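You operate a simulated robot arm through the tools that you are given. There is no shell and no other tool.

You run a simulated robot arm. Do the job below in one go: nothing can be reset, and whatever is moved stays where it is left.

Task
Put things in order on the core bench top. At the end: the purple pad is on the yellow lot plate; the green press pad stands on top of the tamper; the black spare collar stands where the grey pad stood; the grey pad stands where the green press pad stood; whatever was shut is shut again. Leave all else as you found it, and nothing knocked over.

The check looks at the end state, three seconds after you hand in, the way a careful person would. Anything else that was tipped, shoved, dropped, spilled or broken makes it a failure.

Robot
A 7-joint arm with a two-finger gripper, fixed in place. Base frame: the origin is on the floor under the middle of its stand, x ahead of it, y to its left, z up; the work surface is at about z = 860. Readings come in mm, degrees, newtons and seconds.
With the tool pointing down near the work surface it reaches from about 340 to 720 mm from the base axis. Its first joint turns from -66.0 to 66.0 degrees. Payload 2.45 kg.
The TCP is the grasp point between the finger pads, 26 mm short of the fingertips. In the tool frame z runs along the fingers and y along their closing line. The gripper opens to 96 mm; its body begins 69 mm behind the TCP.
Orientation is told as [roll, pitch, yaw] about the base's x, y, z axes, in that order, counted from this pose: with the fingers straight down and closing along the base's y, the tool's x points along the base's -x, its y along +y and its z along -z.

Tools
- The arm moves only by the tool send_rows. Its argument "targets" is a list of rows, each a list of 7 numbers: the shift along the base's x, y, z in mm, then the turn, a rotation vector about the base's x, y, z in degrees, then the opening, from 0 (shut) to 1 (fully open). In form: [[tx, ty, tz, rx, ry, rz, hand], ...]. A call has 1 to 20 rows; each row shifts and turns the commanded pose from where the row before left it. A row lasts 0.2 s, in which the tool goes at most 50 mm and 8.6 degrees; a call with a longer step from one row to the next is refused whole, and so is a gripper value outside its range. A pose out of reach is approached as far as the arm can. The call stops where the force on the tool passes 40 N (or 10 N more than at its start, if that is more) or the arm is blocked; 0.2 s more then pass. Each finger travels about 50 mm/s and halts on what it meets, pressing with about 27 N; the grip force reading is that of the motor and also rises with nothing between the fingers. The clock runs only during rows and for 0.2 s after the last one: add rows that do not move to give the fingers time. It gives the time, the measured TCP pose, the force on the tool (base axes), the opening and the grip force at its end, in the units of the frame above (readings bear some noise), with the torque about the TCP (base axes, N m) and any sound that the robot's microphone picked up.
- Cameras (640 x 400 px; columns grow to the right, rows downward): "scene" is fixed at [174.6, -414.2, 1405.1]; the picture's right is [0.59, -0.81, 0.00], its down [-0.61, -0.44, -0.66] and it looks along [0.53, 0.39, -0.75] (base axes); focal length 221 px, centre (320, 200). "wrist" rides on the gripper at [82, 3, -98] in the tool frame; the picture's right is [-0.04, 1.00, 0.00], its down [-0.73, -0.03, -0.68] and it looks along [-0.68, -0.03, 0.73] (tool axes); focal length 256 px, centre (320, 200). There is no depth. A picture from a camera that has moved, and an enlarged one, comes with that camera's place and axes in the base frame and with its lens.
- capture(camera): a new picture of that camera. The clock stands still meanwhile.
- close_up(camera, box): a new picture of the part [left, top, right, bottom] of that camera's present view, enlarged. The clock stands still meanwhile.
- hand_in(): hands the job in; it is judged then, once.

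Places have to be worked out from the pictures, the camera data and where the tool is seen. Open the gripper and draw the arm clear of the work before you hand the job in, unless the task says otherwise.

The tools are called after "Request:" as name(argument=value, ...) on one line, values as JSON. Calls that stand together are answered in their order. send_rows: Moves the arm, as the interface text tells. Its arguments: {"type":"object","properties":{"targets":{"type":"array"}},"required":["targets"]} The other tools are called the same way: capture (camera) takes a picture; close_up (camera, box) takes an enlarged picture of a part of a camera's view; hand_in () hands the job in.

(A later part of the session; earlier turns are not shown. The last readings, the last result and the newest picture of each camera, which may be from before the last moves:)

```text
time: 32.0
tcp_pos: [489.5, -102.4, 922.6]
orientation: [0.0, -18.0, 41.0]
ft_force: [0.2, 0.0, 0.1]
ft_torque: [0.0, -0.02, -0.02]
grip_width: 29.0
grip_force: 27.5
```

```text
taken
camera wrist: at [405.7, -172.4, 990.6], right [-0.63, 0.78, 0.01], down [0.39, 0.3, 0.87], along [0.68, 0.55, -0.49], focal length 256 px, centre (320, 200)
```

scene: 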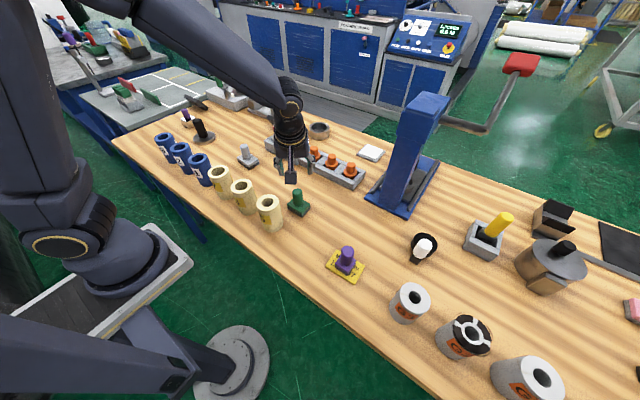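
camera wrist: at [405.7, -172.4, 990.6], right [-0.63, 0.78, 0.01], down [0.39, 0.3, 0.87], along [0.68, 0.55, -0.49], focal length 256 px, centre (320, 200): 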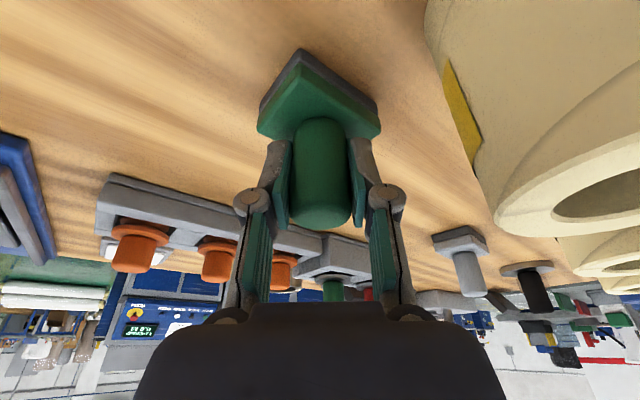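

Gripped at 29 mm. I lift to about z 1040 and carry it toward the tamper, stopping short to look.

Request:
send_rows(targets=[[0, 0, 8, 0, 0, 0, 0], [0, 0, 30, 0, 0, 0, 0], [0, 0, 40, 0, 0, 0, 0], [0, 0, 40, 0, 0, 0, 0], [2.5, 42, 0, 0, 0, 0, 0], [2.5, 42, 0, 0, 0, 0, 0], [2.5, 42, 0, 0, 0, 0, 0], [2.5, 42, 0, 0, 0, 0, 0], [2.5, 42, 0, 0, 0, 0, 0], [2.5, 42, 0, 0, 0, 0, 0], [2.5, 42, 0, 0, 0, 0, 0], [2.5, 42, 0, 0, 0, 0, 0], [2.5, 42, 0, 0, 0, 0, 0], [2.5, 42, 0, 0, 0, 0, 0], [2.5, 42, 0, 0, 0, 0, 0], [2.5, 42, 0, 0, 0, 0, 0], [2.5, 42, 0, 0, 0, 0, 0], [0, 0, 0, 0, 0, 0, 0], [0, 0, 0, 0, 0, 0, 0]])

Request:
capture(camera="wrist")

Request:
close_up(camera="scene", box=[120, 60, 280, 180])

```text
time: 36.0
tcp_pos: [523.6, 441.0, 1042.9]
orientation: [0.0, -17.9, 41.0]
ft_force: [-0.3, -0.8, -1.0]
ft_torque: [0.0, -0.02, -0.01]
grip_width: 29.0
grip_force: 27.2
```

```text
taken
camera wrist: at [437.9, 371.6, 1110.9], right [-0.63, 0.78, 0.01], down [0.39, 0.3, 0.87], along [0.68, 0.55, -0.49], focal length 256 px, centre (320, 200)
```

wrist: 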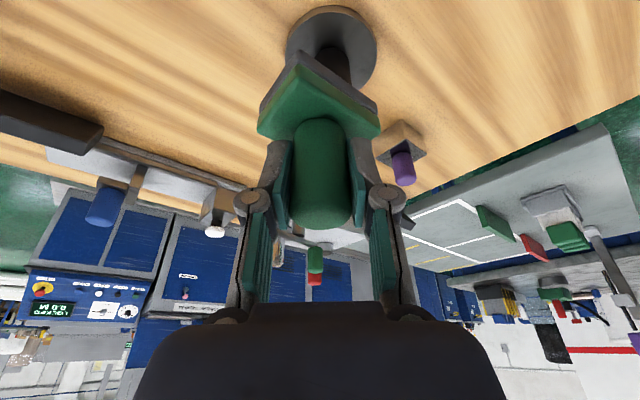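

```text
3.33 times, centred on (200, 120) of scene
camera zoom: at [174.7, -414.2, 1405.1], right [0.59, -0.81, 0.0], down [-0.61, -0.44, -0.66], along [0.53, 0.39, -0.75], focal length 736 px, centre (720, 467)
```

zoom: 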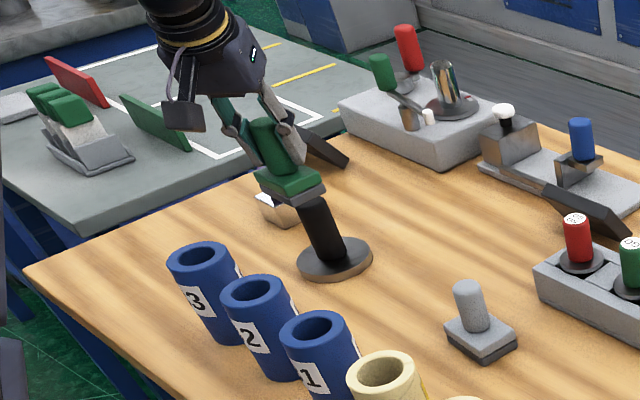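

The pad hangs upright. Triangulating my two straight-down views puts the handle top at (548,477.5,≈944). I move over it, staying about 30 mm above.

Request:
send_rows(targets=[[12, 18, 0, 0, 0, 0, 0], [12, 18, 0, 0, 0, 0, 0], [0, 0, 0, 0, 0, 0, 0], [0, 0, 0, 0, 0, 0, 0]])

Request:
close_up(camera="wrist", box=[240, 0, 420, 120])

Request:
close_up(camera="scene", box=[160, 80, 240, 150])

```text
time: 37.0
tcp_pos: [547.3, 479.0, 1041.2]
orientation: [0.0, -18.0, 41.0]
ft_force: [0.2, -0.1, -1.0]
ft_torque: [0.01, 0.0, -0.05]
grip_width: 28.7
grip_force: 27.3
```

```text
3.33 times, centred on (330, 60) of wrist
camera zoom: at [463.4, 409.0, 1109.4], right [-0.63, 0.78, 0.01], down [0.39, 0.3, 0.87], along [0.68, 0.55, -0.49], focal length 853 px, centre (287, 667)
```

zoom: 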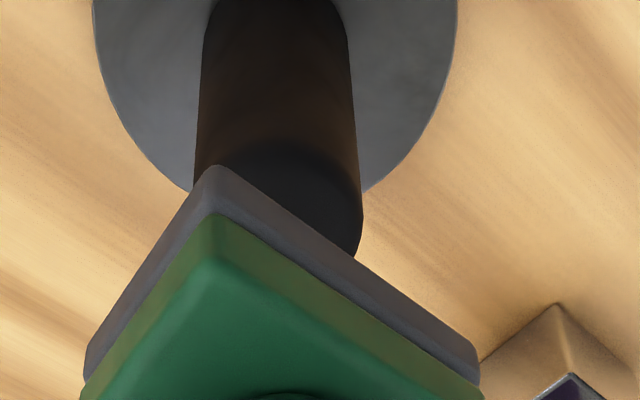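

```text
5.71 times, centred on (200, 115) of scene
camera zoom: at [174.7, -414.2, 1405.1], right [0.59, -0.81, 0.0], down [-0.61, -0.44, -0.66], along [0.53, 0.39, -0.75], focal length 1262 px, centre (1006, 686)
```

zoom: 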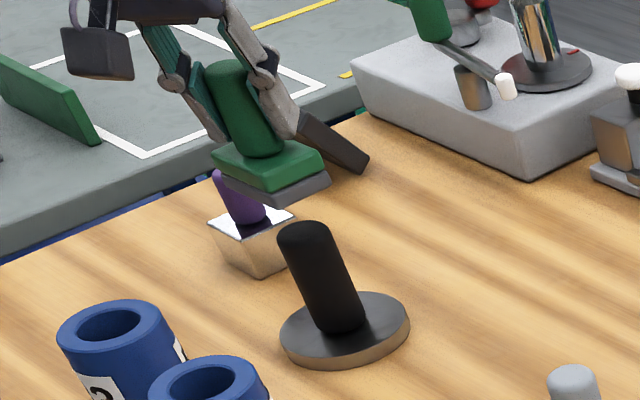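

Prediction and picture agree: handle top at (548,477.5,944), pad centred over it within ~2–3 mm. I shift 1–2 mm inward and lower to just above contact.

Request:
send_rows(targets=[[-0.5, -1, -8, 0, 0, 0, 0], [-0.5, -0.5, -8, 0, 0, 0, 0], [0, 0, -7, 0, 0, 0, 0], [0, 0, -4, 0, 0, 0, 0], [0, 0, 0, 0, 0, 0, 0], [0, 0, 0, 0, 0, 0, 0]])

Request:
close_up(camera="wrist", box=[240, 0, 420, 120])

Request:
close_up(camera="scene", box=[160, 80, 240, 150])

```text
time: 38.4
tcp_pos: [545.3, 477.8, 1014.0]
orientation: [0.0, -17.9, 40.9]
ft_force: [0.9, -0.1, -1.0]
ft_torque: [-0.02, -0.01, -0.02]
grip_width: 28.9
grip_force: 26.9
```

```text
3.33 times, centred on (330, 60) of wrist
camera zoom: at [460.6, 408.1, 1082.0], right [-0.63, 0.78, 0.01], down [0.39, 0.3, 0.87], along [0.68, 0.55, -0.49], focal length 853 px, centre (287, 667)
```

zoom: 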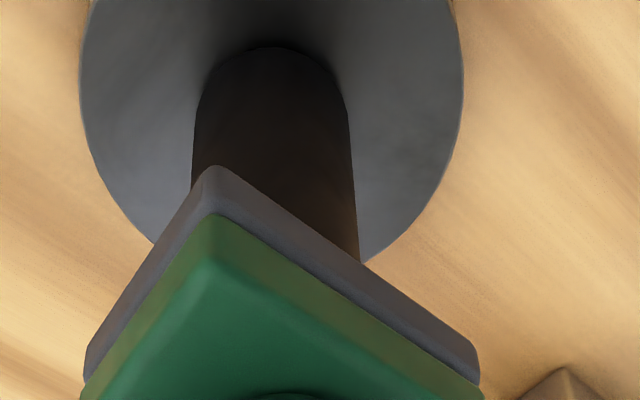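

```text
5.71 times, centred on (200, 115) of scene
camera zoom: at [174.7, -414.2, 1405.1], right [0.59, -0.81, 0.0], down [-0.61, -0.44, -0.66], along [0.53, 0.39, -0.75], focal length 1262 px, centre (1006, 686)
```

zoom: 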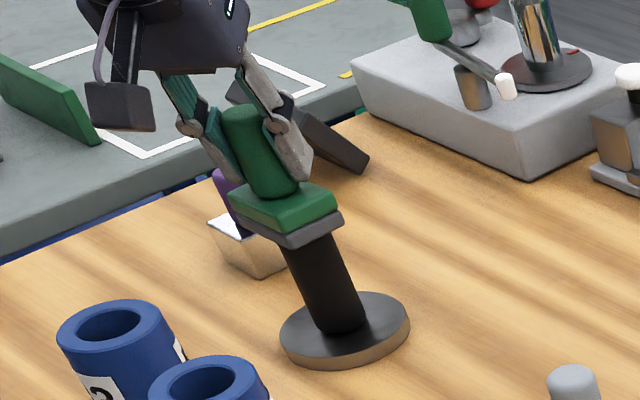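

I enlarge further to check the lateral alignment of pad over handle before contact.

Request:
close_up(camera="scene", box=[180, 95, 230, 145])

Request:
close_up(camera="wrist", box=[255, 0, 395, 90])

```text
8.00 times, centred on (205, 120) of scene
camera zoom: at [174.7, -414.2, 1405.1], right [0.59, -0.81, 0.0], down [-0.61, -0.44, -0.66], along [0.53, 0.39, -0.75], focal length 1766 px, centre (1240, 840)
```

zoom: 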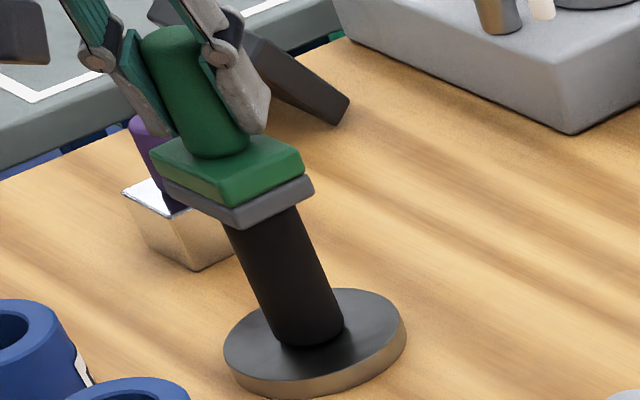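

```text
4.44 times, centred on (325, 45) of wrist
camera zoom: at [460.6, 408.1, 1082.0], right [-0.63, 0.78, 0.01], down [0.39, 0.3, 0.87], along [0.68, 0.55, -0.49], focal length 1138 px, centre (298, 889)
```

zoom: 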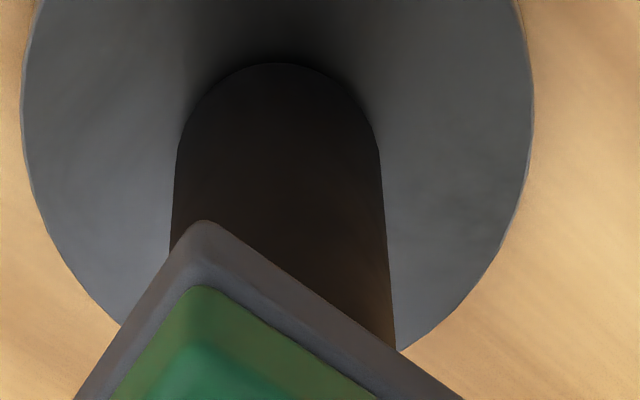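

The scene view shows the pad roughly 3 mm too far toward +y/-x. I correct by (+2,-2.5) and descend in small steps watching the force.

Request:
send_rows(targets=[[2, -2.5, 0, 0, 0, 0, 0], [0, 0, -2, 0, 0, 0, 0], [0, 0, -1.5, 0, 0, 0, 0], [0, 0, 0, 0, 0, 0, 0]])

```text
time: 39.4
tcp_pos: [548.0, 475.2, 1010.1]
orientation: [0.0, -18.0, 41.0]
ft_force: [0.1, 0.2, -2.0]
ft_torque: [-0.02, -0.03, -0.01]
grip_width: 28.8
grip_force: 27.1
```

Request:
send_rows(targets=[[0, 0, -1.5, 0, 0, 0, 0], [0, 0, -1, 0, 0, 0, 0], [0, 0, 0, 0, 0, 0, 0]])

Request:
close_up(camera="scene", box=[180, 95, 230, 145])

```text
time: 40.2
tcp_pos: [547.6, 474.9, 1010.1]
orientation: [-0.1, -18.2, 41.1]
ft_force: [-2.2, -3.8, 14.7]
ft_torque: [-0.27, 0.26, -0.04]
grip_width: 28.8
grip_force: 26.5
```

```text
8.00 times, centred on (205, 120) of scene
camera zoom: at [174.3, -414.5, 1405.0], right [0.59, -0.81, 0.0], down [-0.61, -0.44, -0.66], along [0.53, 0.39, -0.75], focal length 1766 px, centre (1240, 840)
```

zoom: 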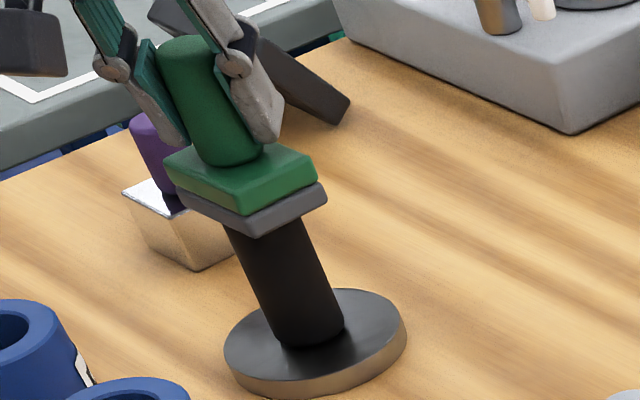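

Contact at TCP z≈1010 (15 N). Torque hints the support may be inward of the TCP, so I look closer before releasing.

Request:
close_up(camera="scene", box=[185, 105, 215, 130])

Request:
close_up(camera="wrist", box=[240, 0, 420, 120])

Request:
capture(camera="wrist")

```text
16.00 times, centred on (200, 118) of scene
camera zoom: at [174.3, -414.5, 1405.0], right [0.59, -0.81, 0.0], down [-0.61, -0.44, -0.66], along [0.53, 0.39, -0.75], focal length 3533 px, centre (2240, 1520)
```

zoom: 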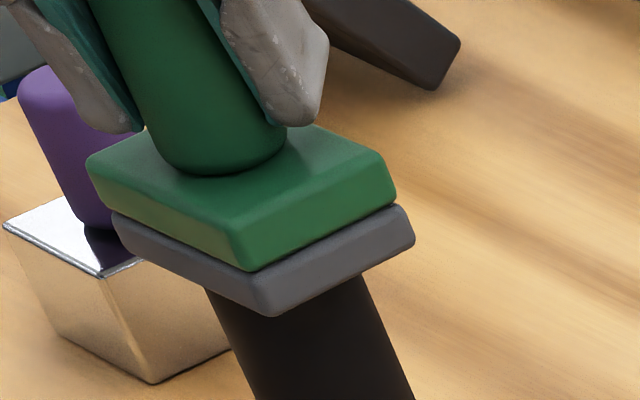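

```text
3.33 times, centred on (330, 60) of wrist
camera zoom: at [463.2, 404.5, 1077.0], right [-0.63, 0.78, 0.01], down [0.39, 0.3, 0.87], along [0.68, 0.55, -0.49], focal length 853 px, centre (287, 667)
```

zoom: 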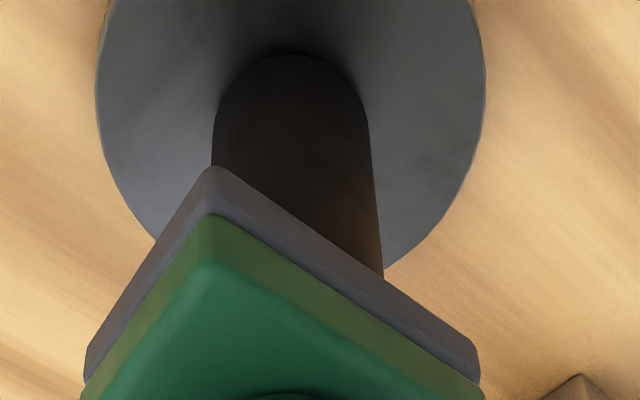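

```text
taken
camera wrist: at [463.2, 404.5, 1077.0], right [-0.63, 0.78, 0.01], down [0.39, 0.3, 0.87], along [0.68, 0.55, -0.49], focal length 256 px, centre (320, 200)
```

wrist: 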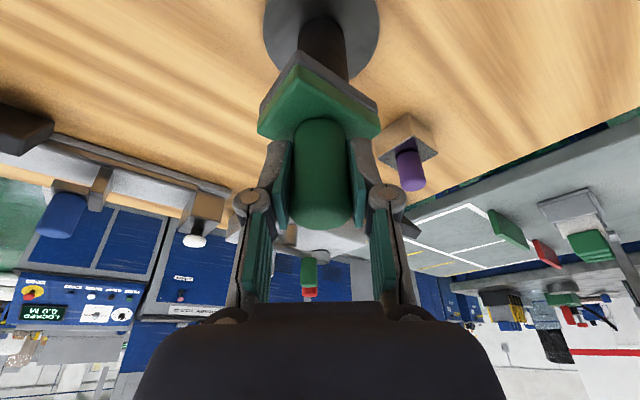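

Pad looks about 3–4 mm outward of the handle centre. I lift 3 mm, shift (-3,-0.5), and set down again.

Request:
send_rows(targets=[[0, 0, 3.5, 0, 0, 0, 0], [-3, -0.5, 0, 0, 0, 0, 0], [0, 0, -1.5, 0, 0, 0, 0], [0, 0, -1, 0, 0, 0, 0], [0, 0, 0, 0, 0, 0, 0]])

Request:
close_up(camera="scene", box=[185, 105, 215, 130])

```text
time: 41.4
tcp_pos: [544.5, 474.7, 1009.2]
orientation: [0.0, -18.0, 41.1]
ft_force: [0.0, -1.9, 2.5]
ft_torque: [-0.06, 0.06, -0.03]
grip_width: 29.1
grip_force: 27.1
```

```text
16.00 times, centred on (200, 118) of scene
camera zoom: at [174.6, -414.3, 1405.1], right [0.59, -0.81, 0.0], down [-0.61, -0.44, -0.66], along [0.53, 0.39, -0.75], focal length 3533 px, centre (2240, 1520)
```

zoom: 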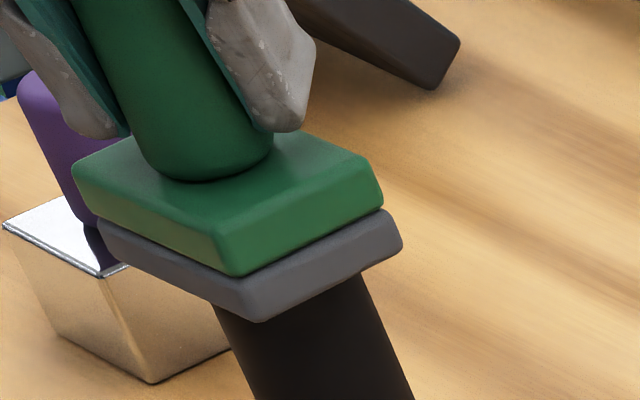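

Request:
close_up(camera="wrist", box=[240, 0, 420, 120])

Request:
close_up(camera="scene", box=[180, 95, 230, 145])

```text
3.33 times, centred on (330, 60) of wrist
camera zoom: at [459.8, 404.5, 1077.6], right [-0.63, 0.78, 0.01], down [0.39, 0.3, 0.87], along [0.68, 0.55, -0.49], focal length 853 px, centre (287, 667)
```

zoom: 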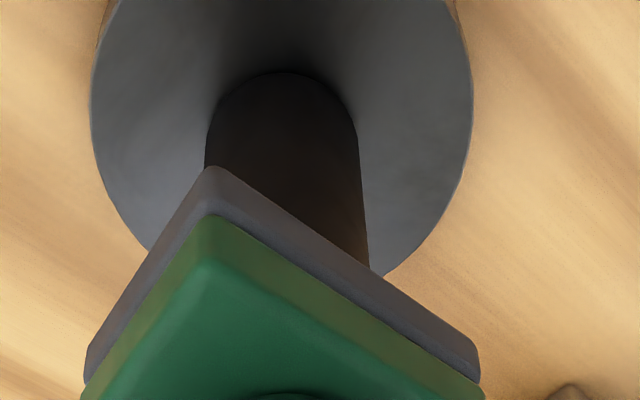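

```text
8.00 times, centred on (205, 120) of scene
camera zoom: at [174.6, -414.3, 1405.1], right [0.59, -0.81, 0.0], down [-0.61, -0.44, -0.66], along [0.53, 0.39, -0.75], focal length 1766 px, centre (1240, 840)
```

zoom: 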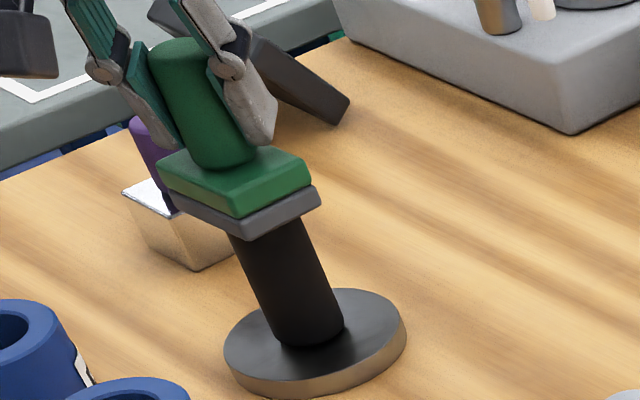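

Both views now agree the pad is within about 2 mm of the handle centre with light contact. I press down slightly, open the fingers evenly and back off upward along the tool axis.

Request:
send_rows(targets=[[0, 0, -0.6, 0, 0, 0, 0], [0, 0, 0, 0, 0, 0, 0], [0, 0, 0, 0, 0, 0, 0.32], [0, 0, 0, 0, 0, 0, 0.4], [0, 0, 0, 0, 0, 0, 0.5], [0, 0, 0, 0, 0, 0, 0.6], [0, 0, 0, 0, 0, 0, 0.65], [0, 0, 0, 0, 0, 0, 0.65]])

Request:
close_up(camera="scene", box=[180, 95, 230, 145])

Request:
capture(camera="wrist")

```text
time: 43.2
tcp_pos: [544.8, 475.5, 1010.0]
orientation: [0.0, -18.0, 41.0]
ft_force: [0.6, -0.1, 1.5]
ft_torque: [0.0, -0.01, 0.0]
grip_width: 62.4
grip_force: 0.1
```

```text
8.00 times, centred on (205, 120) of scene
camera zoom: at [174.6, -414.2, 1405.1], right [0.59, -0.81, 0.0], down [-0.61, -0.44, -0.66], along [0.53, 0.39, -0.75], focal length 1766 px, centre (1240, 840)
```

zoom: 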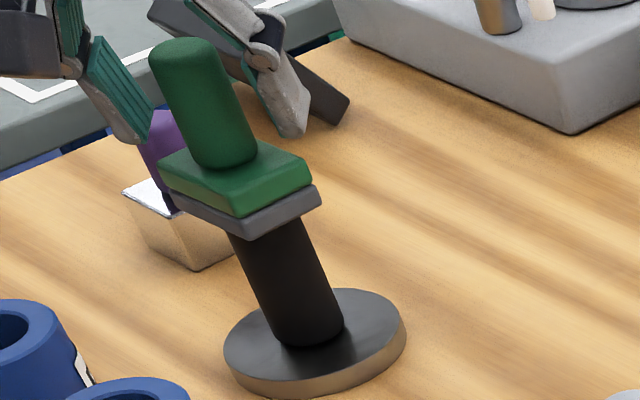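

```text
taken
camera wrist: at [460.7, 404.7, 1077.1], right [-0.63, 0.78, 0.01], down [0.39, 0.3, 0.87], along [0.68, 0.55, -0.49], focal length 256 px, centre (320, 200)
```

wrist: 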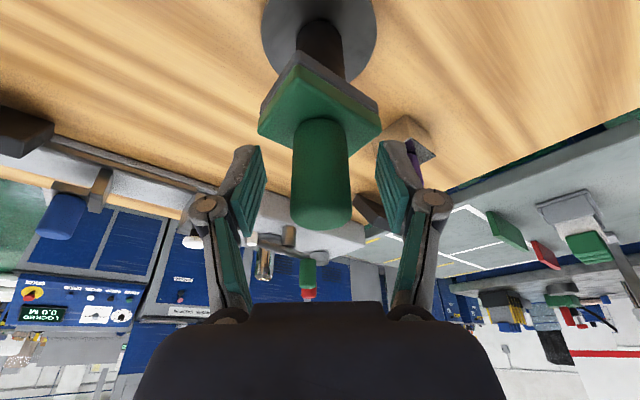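

The green pad stands steady on the tamper. I back away up and inward.

Request:
send_rows(targets=[[-2.3, -2, 9.5, 0, 0, 0, 0.65], [-4.6, -4, 19, 0, 0, 0, 0.65], [-7, -6, 28.5, 0, 0, 0, 0.65], [-10, -10, 30, 0, 0, 0, 0.65], [-10, -40, 0, 0, 0, 0, 0.65], [0, -45, 0, 0, 0, 0, 0.65], [0, 0, 0, 0, 0, 0, 0.65]])

Request:
close_up(camera="scene", box=[150, 70, 250, 160])

```text
time: 44.8
tcp_pos: [511.1, 366.6, 1095.5]
orientation: [-0.1, -18.0, 41.0]
ft_force: [-0.4, -0.6, -0.1]
ft_torque: [0.01, 0.02, 0.01]
grip_width: 62.4
grip_force: 0.1
```

```text
4.44 times, centred on (200, 115) of scene
camera zoom: at [174.6, -414.2, 1405.1], right [0.59, -0.81, 0.0], down [-0.61, -0.44, -0.66], along [0.53, 0.39, -0.75], focal length 981 px, centre (853, 578)
```

zoom: 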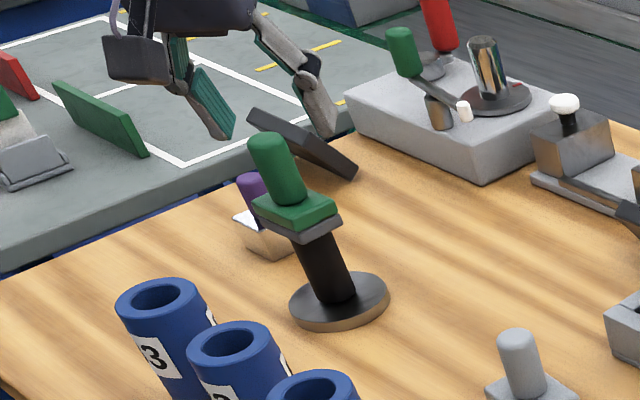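

Green pad stands on the tamper. Now I untilt the tool (keeping the 41° yaw) and move to a hover over the grey pad, near (552,195).

Request:
send_rows(targets=[[0, -10, 0, -3.94, 4.53, 0, 0.65], [0, -10, 0, -3.94, 4.53, 0, 0.65], [0, -10, 0, -3.94, 4.53, 0, 0.65], [8, -35, -12, 0, 0, 0, 0.7], [8, -35, -12, 0, 0, 0, 0.7], [8, -35, -12, 0, 0, 0, 0.7], [8, -35, -12, 0, 0, 0, 0.7], [8, -2, -12, 0, 0, 0, 0.7], [0, 0, 0, 0, 0, 0, 0.7]])

Request:
capture(camera="wrist")

Request:
close_up(camera="wrist", box=[250, 30, 400, 160])

```text
time: 46.8
tcp_pos: [551.3, 196.6, 1033.1]
orientation: [0.0, 0.0, 41.0]
ft_force: [-0.2, -0.7, 0.5]
ft_torque: [0.01, -0.01, 0.02]
grip_width: 67.3
grip_force: 0.0
```

```text
taken
camera wrist: at [486.6, 144.1, 1131.4], right [-0.63, 0.78, 0.0], down [0.57, 0.46, 0.68], along [0.53, 0.42, -0.73], focal length 256 px, centre (320, 200)
```

wrist: 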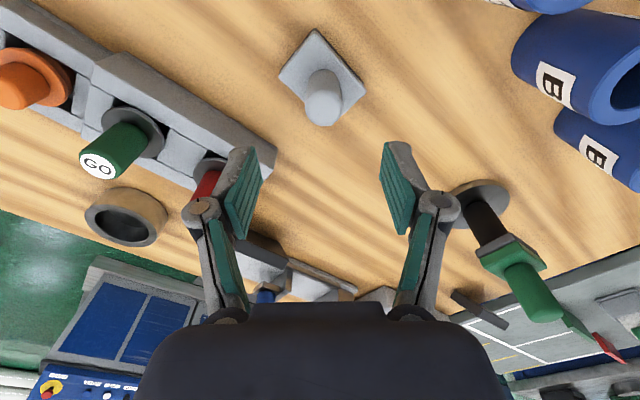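

```text
3.08 times, centred on (325, 95) of wrist
camera zoom: at [486.6, 144.1, 1131.4], right [-0.63, 0.78, 0.0], down [0.57, 0.46, 0.68], along [0.53, 0.42, -0.73], focal length 788 px, centre (305, 523)
```

zoom: 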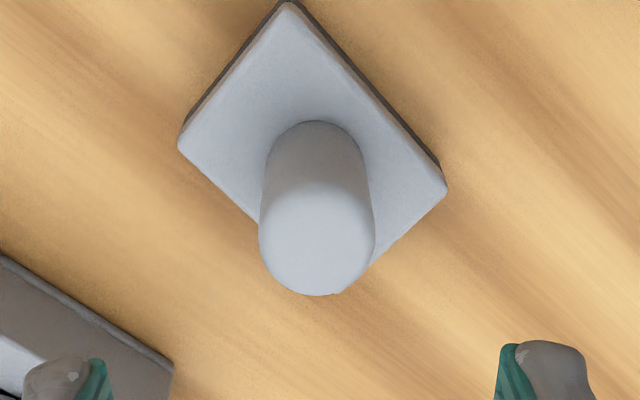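

Grey pad centre ≈(550.5,198), almost under the TCP. I shift slightly and descend to z≈920.

Request:
send_rows(targets=[[-1.2, 1.8, -30, 0, 0, 0, 0.7], [0, 0, -30, 0, 0, 0, 0.7], [0, 0, -30, 0, 0, 0, 0.7], [0, 0, -13, 0, 0, 0, 0.7], [0, 0, 0, 0, 0, 0, 0.7]])

Request:
capture(camera="wrist")

Request:
close_up(camera="scene", box=[200, 90, 320, 190])

```text
time: 48.0
tcp_pos: [548.0, 200.8, 931.5]
orientation: [0.0, 0.0, 41.0]
ft_force: [1.1, -0.1, -1.0]
ft_torque: [-0.03, 0.01, -0.01]
grip_width: 67.4
grip_force: 0.1
```

```text
taken
camera wrist: at [483.6, 147.1, 1030.1], right [-0.63, 0.78, 0.0], down [0.57, 0.46, 0.68], along [0.53, 0.42, -0.73], focal length 256 px, centre (320, 200)
```

wrist: 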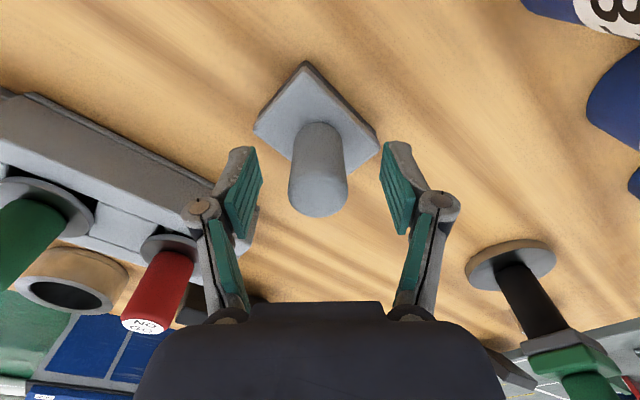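

```text
4.00 times, centred on (260, 140) of scene
camera zoom: at [174.6, -414.2, 1405.1], right [0.59, -0.81, 0.0], down [-0.61, -0.44, -0.66], along [0.53, 0.39, -0.75], focal length 883 px, centre (560, 440)
```

zoom: 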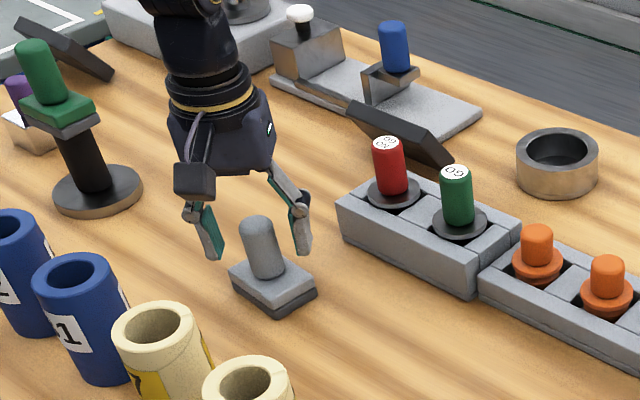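

The knob is centred on the TCP. I lower 11 mm and grip.

Request:
send_rows(targets=[[0, 0, -6, 0, 0, 0, 0.7], [0, 0, -5, 0, 0, 0, 0.7], [0, 0, 0, 0, 0, 0, 0.55], [0, 0, 0, 0, 0, 0, 0.4], [0, 0, 0, 0, 0, 0, 0.2], [0, 0, 0, 0, 0, 0, 0], [0, 0, 0, 0, 0, 0, 0], [0, 0, 0, 0, 0, 0, 0], [0, 0, 0, 0, 0, 0, 0]])

Request:
capture(camera="wrist")

```text
time: 50.0
tcp_pos: [549.5, 199.2, 921.8]
orientation: [0.0, 0.1, 41.0]
ft_force: [-0.7, -0.1, 0.6]
ft_torque: [0.03, -0.03, 0.02]
grip_width: 28.9
grip_force: 27.9
```

```text
taken
camera wrist: at [485.3, 146.0, 1019.5], right [-0.63, 0.78, 0.0], down [0.57, 0.46, 0.68], along [0.53, 0.42, -0.73], focal length 256 px, centre (320, 200)
```

wrist: 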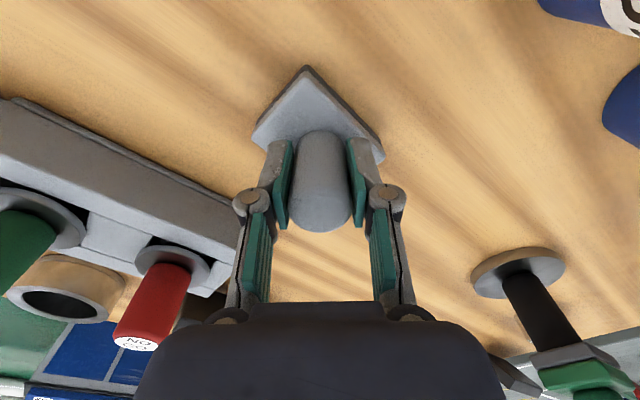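

Gripped at 28.9 mm (grey stood at about (549.5,199)). I lift and carry it to the green pad's old spot at (490.5,-102).

Request:
send_rows(targets=[[0, 0, 8, 0, 0, 0, 0], [0, 0, 30, 0, 0, 0, 0], [0, 0, 40, 0, 0, 0, 0], [0, 0, 30, 0, 0, 0, 0], [-7.4, -37.6, 0, 0, 0, 0, 0], [-7.4, -37.6, 0, 0, 0, 0, 0], [-7.4, -37.6, 0, 0, 0, 0, 0], [-7.4, -37.6, 0, 0, 0, 0, 0], [-7.4, -37.6, 0, 0, 0, 0, 0], [-7.4, -37.6, 0, 0, 0, 0, 0], [-7.4, -37.6, 0, 0, 0, 0, 0], [-7.4, -37.6, 0, 0, 0, 0, 0], [0, 0, 0, 0, 0, 0, 0], [0, 0, 0, 0, 0, 0, 0]])

Request:
capture(camera="wrist")

Request:
close_up(camera="scene", box=[220, 140, 360, 240])

```text
time: 53.0
tcp_pos: [488.0, -104.3, 1026.9]
orientation: [0.0, 0.1, 40.9]
ft_force: [0.5, 0.6, -2.0]
ft_torque: [0.01, 0.02, -0.01]
grip_width: 28.7
grip_force: 27.3
```

```text
taken
camera wrist: at [424.2, -156.6, 1125.4], right [-0.63, 0.78, 0.0], down [0.57, 0.46, 0.68], along [0.53, 0.42, -0.73], focal length 256 px, centre (320, 200)
```

wrist: 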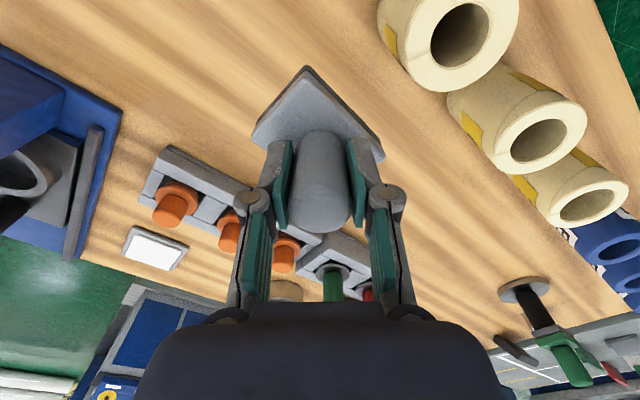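

```text
4.00 times, centred on (290, 190) of scene
camera zoom: at [174.6, -414.2, 1405.1], right [0.59, -0.81, 0.0], down [-0.61, -0.44, -0.66], along [0.53, 0.39, -0.75], focal length 883 px, centre (440, 240)
```

zoom: 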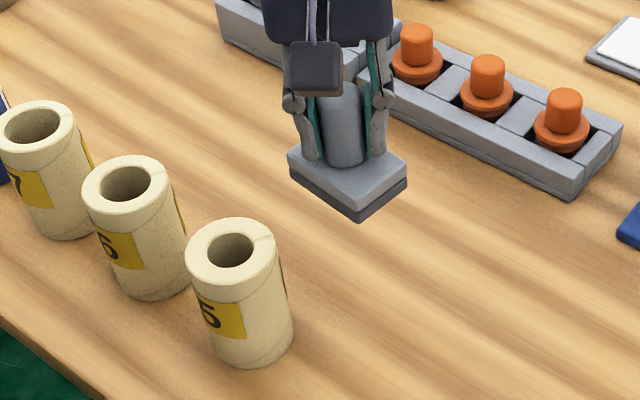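

I correct slightly and lower to just above the bench.

Request:
send_rows(targets=[[1.5, 1.5, -30, 0, 0, 0, 0], [0, 0, -35, 0, 0, 0, 0], [0, 0, -25, 0, 0, 0, 0], [0, 0, -10, 0, 0, 0, 0], [0, 0, 0, 0, 0, 0, 0], [0, 0, 0, 0, 0, 0, 0]])

Request:
close_up(camera="scene", box=[220, 140, 360, 240])

```text
time: 54.4
tcp_pos: [493.0, -101.6, 930.2]
orientation: [0.0, 0.0, 41.0]
ft_force: [-0.3, 0.2, -0.4]
ft_torque: [0.02, 0.0, 0.03]
grip_width: 28.6
grip_force: 26.9
```

```text
4.00 times, centred on (290, 190) of scene
camera zoom: at [174.7, -414.2, 1405.1], right [0.59, -0.81, 0.0], down [-0.61, -0.44, -0.66], along [0.53, 0.39, -0.75], focal length 883 px, centre (440, 240)
```

zoom: 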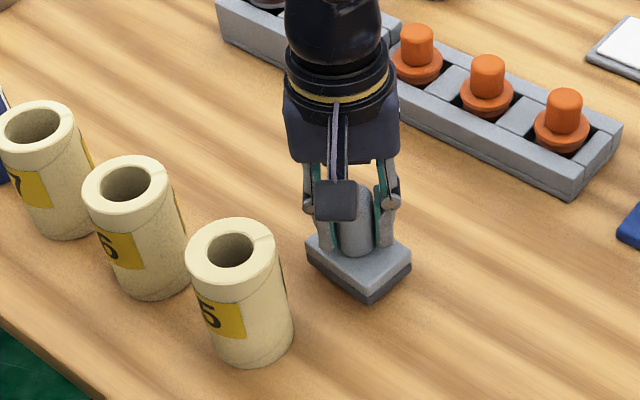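

Position matches where the green pad stood. I lower in small steps to contact.

Request:
send_rows(targets=[[-1, 0, -3, 0, 0, 0, 0], [0, 0, -2.5, 0, 0, 0, 0], [0, 0, -1.5, 0, 0, 0, 0], [0, 0, 0, 0, 0, 0, 0]])

```text
time: 55.4
tcp_pos: [490.3, -101.4, 923.8]
orientation: [0.0, 0.0, 41.0]
ft_force: [-0.1, -0.8, -1.4]
ft_torque: [0.02, 0.02, 0.01]
grip_width: 29.2
grip_force: 26.5
```

Request:
send_rows(targets=[[0, 0, -1, 0, 0, 0, 0], [0, 0, -1, 0, 0, 0, 0], [0, 0, 0, 0, 0, 0, 0]])

```text
time: 56.2
tcp_pos: [491.8, -102.2, 922.7]
orientation: [0.0, 0.0, 41.0]
ft_force: [1.4, 0.1, -1.7]
ft_torque: [0.01, -0.03, -0.01]
grip_width: 29.0
grip_force: 27.2
```

Request:
send_rows(targets=[[0, 0, -1, 0, 0, 0, 0], [0, 0, -1, 0, 0, 0, 0], [0, 0, 0, 0, 0, 0, 0]])

```text
time: 57.0
tcp_pos: [491.7, -100.0, 919.7]
orientation: [0.0, 0.0, 40.9]
ft_force: [-13.7, 2.9, 32.7]
ft_torque: [0.18, 0.35, 0.03]
grip_width: 29.2
grip_force: 27.2
```

Contact (33 N). I relieve 1 mm, open, and rise straight up.

Request:
send_rows(targets=[[0, 0, 0.9, 0, 0, 0, 0], [0, 0, 0, 0, 0, 0, 0], [0, 0, 0, 0, 0, 0, 0.35], [0, 0, 0, 0, 0, 0, 0.5], [0, 0, 0, 0, 0, 0, 0.65], [0, 0, 0, 0, 0, 0, 0.65], [0, 0, 15, 0, 0, 0, 0.65], [0, 0, 30, 0, 0, 0, 0.65], [0, 0, 40, 0, 0, 0, 0.65], [0, 0, 30, 0, 0, 0, 0.65], [0, 0, 0, 0, 0, 0, 0.65]])

Request:
capture(camera="wrist")

Request:
capture(camera="scene")

```text
time: 59.4
tcp_pos: [489.9, -102.3, 1033.4]
orientation: [0.0, 0.0, 40.9]
ft_force: [1.0, 0.1, 0.2]
ft_torque: [-0.04, 0.01, 0.03]
grip_width: 62.0
grip_force: 0.1
```

```text
taken
camera wrist: at [425.5, -156.4, 1131.7], right [-0.63, 0.78, 0.0], down [0.57, 0.46, 0.68], along [0.53, 0.42, -0.73], focal length 256 px, centre (320, 200)
```

wrist: 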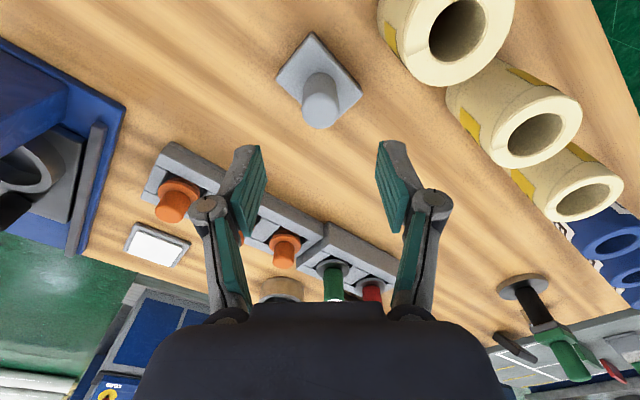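

```text
taken
```

scene: 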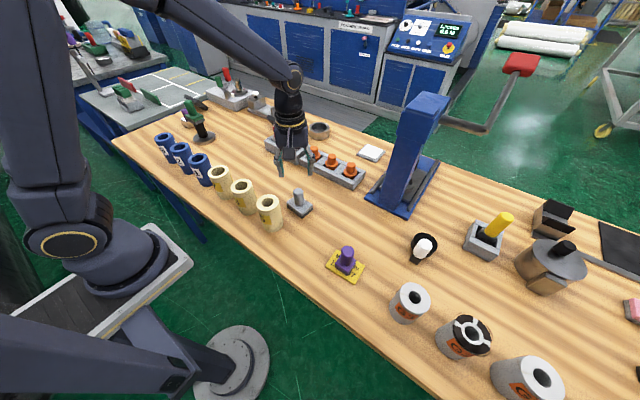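

Grey pad stands in the green pad's old place. Now the black collar (ring centre ≈(586,-466), white peg ≈(542,-465)): it sits at the reach limit, so I'll approach with yaw about -75° and an 18° outward tilt, closing nearly along the peg–ring line. First I move toward it, high, while turning.

Request:
send_rows(targets=[[-0.7, -16.3, 0, 0, 0, -8.3, 0.7], [-0.7, -16.3, 0, 0, 0, -8.3, 0.7], [-0.7, -16.3, 0, 0, 0, -8.3, 0.7], [-0.7, -16.3, 0, 0, 0, -8.3, 0.7], [-0.7, -16.3, 0, 0, 0, -8.3, 0.7], [-0.7, -16.3, 0, 0, 0, -8.3, 0.7], [-0.7, -16.3, 0, 0, 0, -8.3, 0.7], [-0.7, -16.3, 0, 0, 0, -8.3, 0.7], [-0.7, -16.3, 0, 0, 0, -8.3, 0.7], [-0.7, -16.3, 0, 0, 0, -8.3, 0.7], [-0.7, -16.3, 0, 0, 0, -8.3, 0.7], [-0.7, -16.3, 0, 0, 0, -8.3, 0.7], [-0.7, -16.3, 0, 0, 0, -8.3, 0.7], [-0.7, -16.3, 0, 0, 0, -8.3, 0.7], [0, 0, 0, 0, 0, 0, 0.7]])

Request:
capture(camera="wrist")

```text
time: 62.6
tcp_pos: [481.8, -330.8, 1034.8]
orientation: [0.0, 0.0, -75.3]
ft_force: [0.6, 1.0, -1.0]
ft_torque: [-0.03, -0.04, 0.0]
grip_width: 67.3
grip_force: 0.1
```

```text
taken
camera wrist: at [463.1, -252.5, 1132.6], right [0.98, 0.21, 0.0], down [0.16, -0.72, 0.68], along [0.15, -0.66, -0.73], focal length 256 px, centre (320, 200)
```

wrist: 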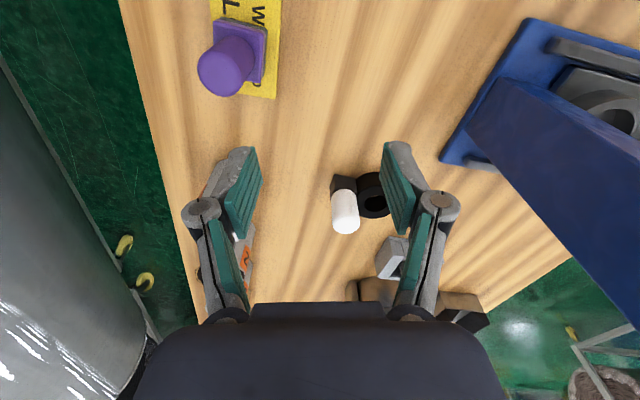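

Request:
close_up(camera="wrist", box=[310, 150, 420, 250])

Request:
close_up(camera="wrist", box=[180, 0, 300, 110])

```text
4.00 times, centred on (365, 200) of wrist
camera zoom: at [463.1, -252.5, 1132.6], right [0.98, 0.21, 0.0], down [0.16, -0.72, 0.68], along [0.15, -0.66, -0.73], focal length 1024 px, centre (140, 200)
```

zoom: 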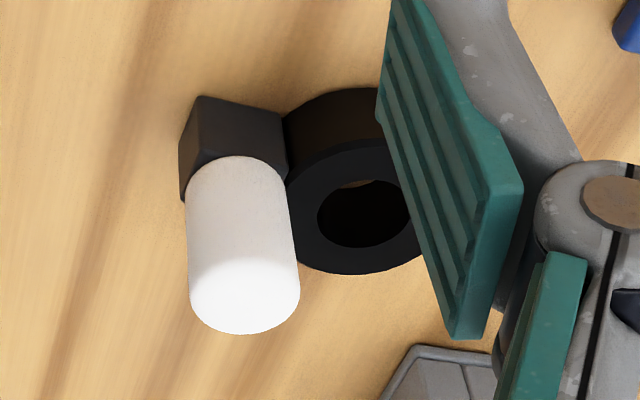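

```text
3.64 times, centred on (240, 55) of wrist
camera zoom: at [463.1, -252.5, 1132.6], right [0.98, 0.21, 0.0], down [0.16, -0.72, 0.68], along [0.15, -0.66, -0.73], focal length 931 px, centre (611, 727)
```

zoom: 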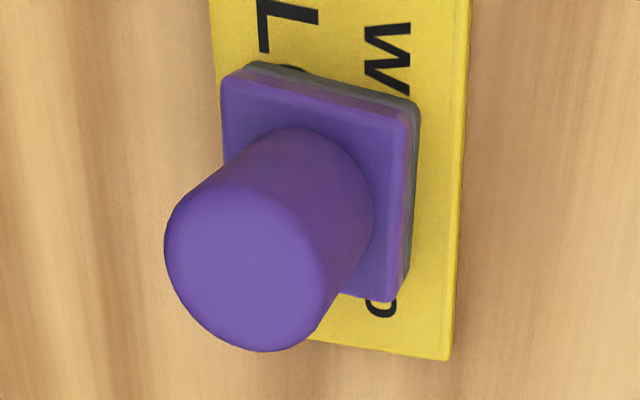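

The collar is ≈29 mm tall (top z≈889) with the white peg at ≈(543.5,-465) reaching z≈929; ring centre ≈(589,-467). I tilt 15° outward and move above the peg.

Request:
send_rows(targets=[[0, 0, 0, -7.25, -1.9, 0, 0.7], [0, 0, 0, -7.25, -1.9, 0, 0.7], [15.4, -33.5, -5, 0, 0, 0, 0.7], [15.4, -33.5, -5, 0, 0, 0, 0.7], [15.4, -33.5, -5, 0, 0, 0, 0.7], [15.4, -33.5, -5, 0, 0, 0, 0.7], [0, 0, 0, 0, 0, 0, 0.7], [0, 0, 0, 0, 0, 0, 0.7]])

Request:
capture(camera="wrist")

Request:
capture(camera="scene")

```text
time: 64.4
tcp_pos: [541.0, -464.2, 1015.7]
orientation: [0.0, -15.0, -75.1]
ft_force: [0.8, 1.0, 0.5]
ft_torque: [0.0, 0.01, 0.01]
grip_width: 67.4
grip_force: 0.1
```

```text
taken
camera wrist: at [516.8, -364.3, 1089.0], right [0.98, 0.22, 0.01], down [0.11, -0.52, 0.85], along [0.19, -0.82, -0.53], focal length 256 px, centre (320, 200)
```

wrist: 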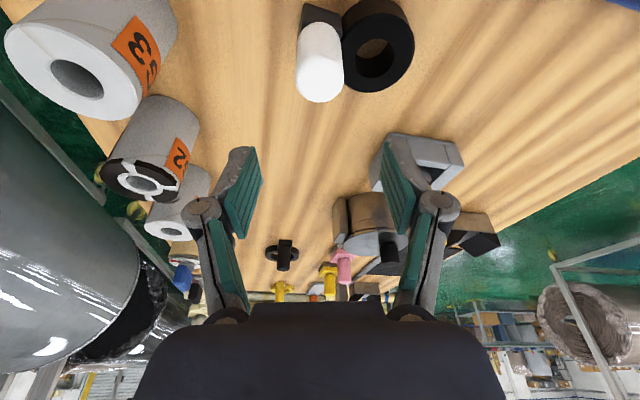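

```text
taken
```

scene: 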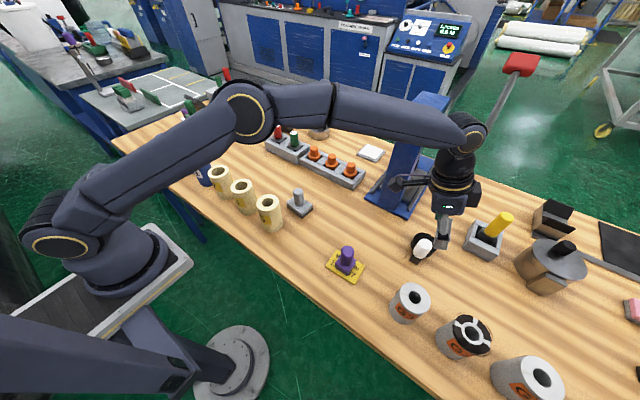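

Request:
close_up(camera="wrist", box=[280, 0, 430, 110])

Request:
close_up(camera="scene", box=[380, 140, 520, 290])

```text
3.64 times, centred on (355, 55) of wrist
camera zoom: at [516.8, -364.3, 1089.0], right [0.98, 0.22, 0.01], down [0.11, -0.52, 0.85], along [0.19, -0.82, -0.53], focal length 931 px, centre (193, 727)
```

zoom: 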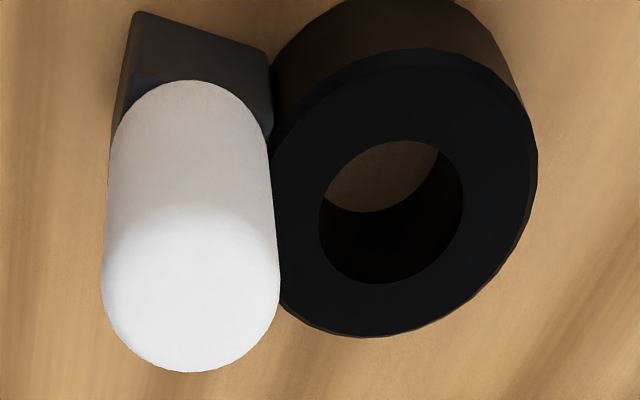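

```text
2.67 times, centred on (450, 215) of scene
camera zoom: at [174.6, -414.2, 1405.1], right [0.59, -0.81, 0.0], down [-0.61, -0.44, -0.66], along [0.53, 0.39, -0.75], focal length 589 px, centre (-27, 160)
```

zoom: 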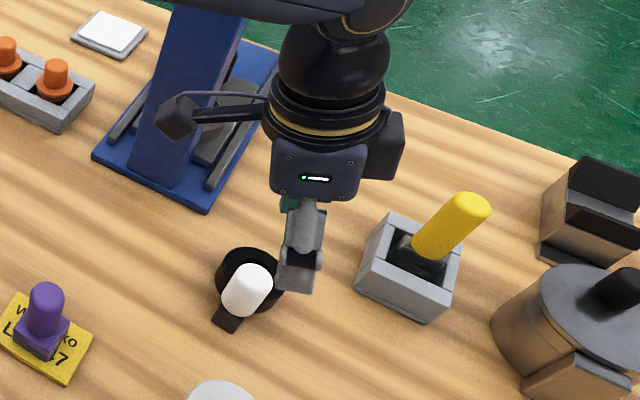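

The peg is centred laterally under the fingers. I descend to about z 935 first.

Request:
send_rows(targets=[[0, 0, -25, 0, 0, 0, 0.7], [0, 0, -25, 0, 0, 0, 0.7], [0, 0, -20, 0, 0, 0, 0.7], [0, 0, -10, 0, 0, 0, 0.7], [0, 0, 0, 0, 0, 0, 0.7], [0, 0, 0, 0, 0, 0, 0.7]])

Request:
capture(camera="wrist")

Request:
close_up(camera="scene", box=[380, 180, 480, 290])

```text
time: 65.8
tcp_pos: [542.5, -463.3, 936.3]
orientation: [0.0, -14.9, -75.2]
ft_force: [-0.8, -0.6, 0.5]
ft_torque: [-0.01, -0.02, -0.02]
grip_width: 67.5
grip_force: 0.1
```

```text
taken
camera wrist: at [517.9, -363.0, 1009.0], right [0.98, 0.22, 0.01], down [0.11, -0.52, 0.85], along [0.19, -0.82, -0.53], focal length 256 px, centre (320, 200)
```

wrist: 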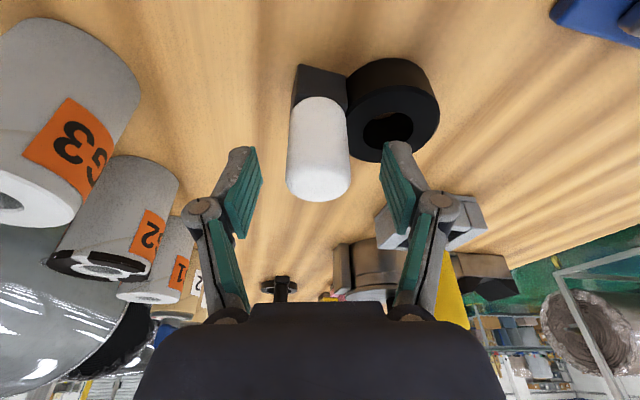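

```text
3.64 times, centred on (430, 235) of scene
camera zoom: at [174.6, -414.2, 1405.1], right [0.59, -0.81, 0.0], down [-0.61, -0.44, -0.66], along [0.53, 0.39, -0.75], focal length 803 px, centre (-80, 73)
```

zoom: 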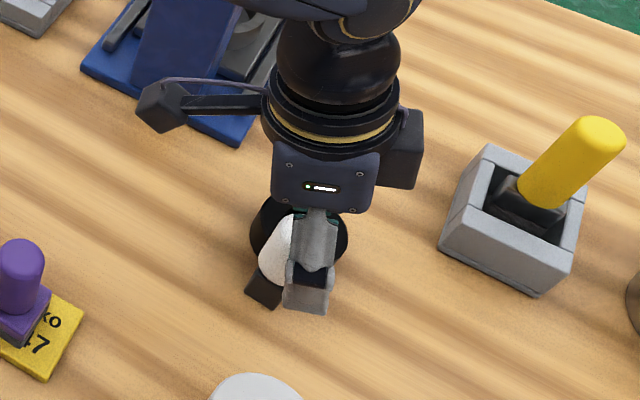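

Well aligned. I go down 14 mm more (fingertips stay just above the ring) and close on the peg.

Request:
send_rows(targets=[[0, 0, -7, 0, 0, 0, 0.7], [0, 0, -5, 0, 0, 0, 0.7], [0, 0, -2, 0, 0, 0, 0.7], [0, 0, 0, 0, 0, 0, 0.7]])

Request:
capture(camera="wrist")

```text
time: 66.8
tcp_pos: [542.2, -463.6, 921.3]
orientation: [0.0, -15.0, -75.1]
ft_force: [-0.6, -0.1, -0.1]
ft_torque: [0.01, -0.01, 0.0]
grip_width: 67.1
grip_force: 0.1
```

```text
taken
camera wrist: at [518.8, -363.7, 993.4], right [0.98, 0.22, 0.01], down [0.11, -0.52, 0.85], along [0.19, -0.82, -0.53], focal length 256 px, centre (320, 200)
```

wrist: 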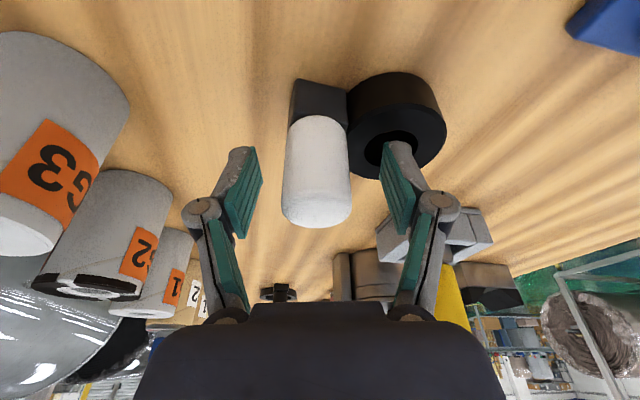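

No contact yet; I close on the peg.

Request:
send_rows(targets=[[0, 0, 0, 0, 0, 0, 0.55], [0, 0, 0, 0, 0, 0, 0.4], [0, 0, 0, 0, 0, 0, 0.3], [0, 0, 0, 0, 0, 0, 0.15], [0, 0, 0, 0, 0, 0, 0], [0, 0, 0, 0, 0, 0, 0], [0, 0, 0, 0, 0, 0, 0]])

Request:
capture(camera="wrist")

Request:
close_up(camera="wrist", box=[220, 50, 460, 250])

```text
time: 68.4
tcp_pos: [543.5, -463.5, 921.3]
orientation: [0.0, -15.0, -75.2]
ft_force: [-1.9, -1.7, 1.4]
ft_torque: [-0.06, 0.17, 0.04]
grip_width: 31.3
grip_force: 27.4
```

```text
taken
camera wrist: at [518.8, -363.7, 993.5], right [0.98, 0.22, 0.01], down [0.11, -0.52, 0.85], along [0.19, -0.82, -0.53], focal length 256 px, centre (320, 200)
```

wrist: 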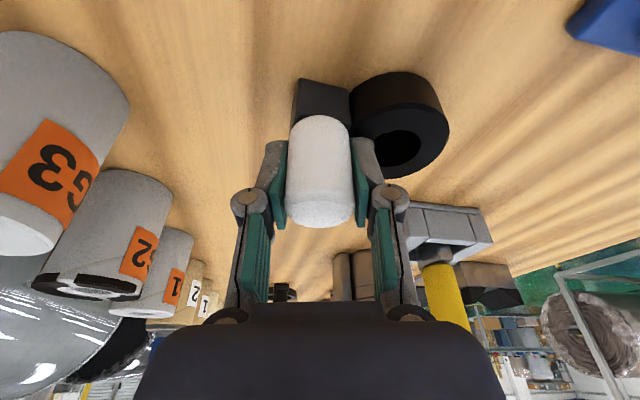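

```text
2.00 times, centred on (340, 150) of wrist
camera zoom: at [518.8, -363.7, 993.5], right [0.98, 0.22, 0.01], down [0.11, -0.52, 0.85], along [0.19, -0.82, -0.53], focal length 512 px, centre (280, 300)
```

zoom: 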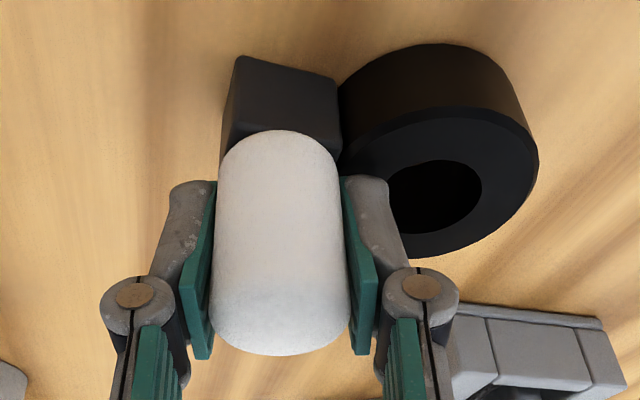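

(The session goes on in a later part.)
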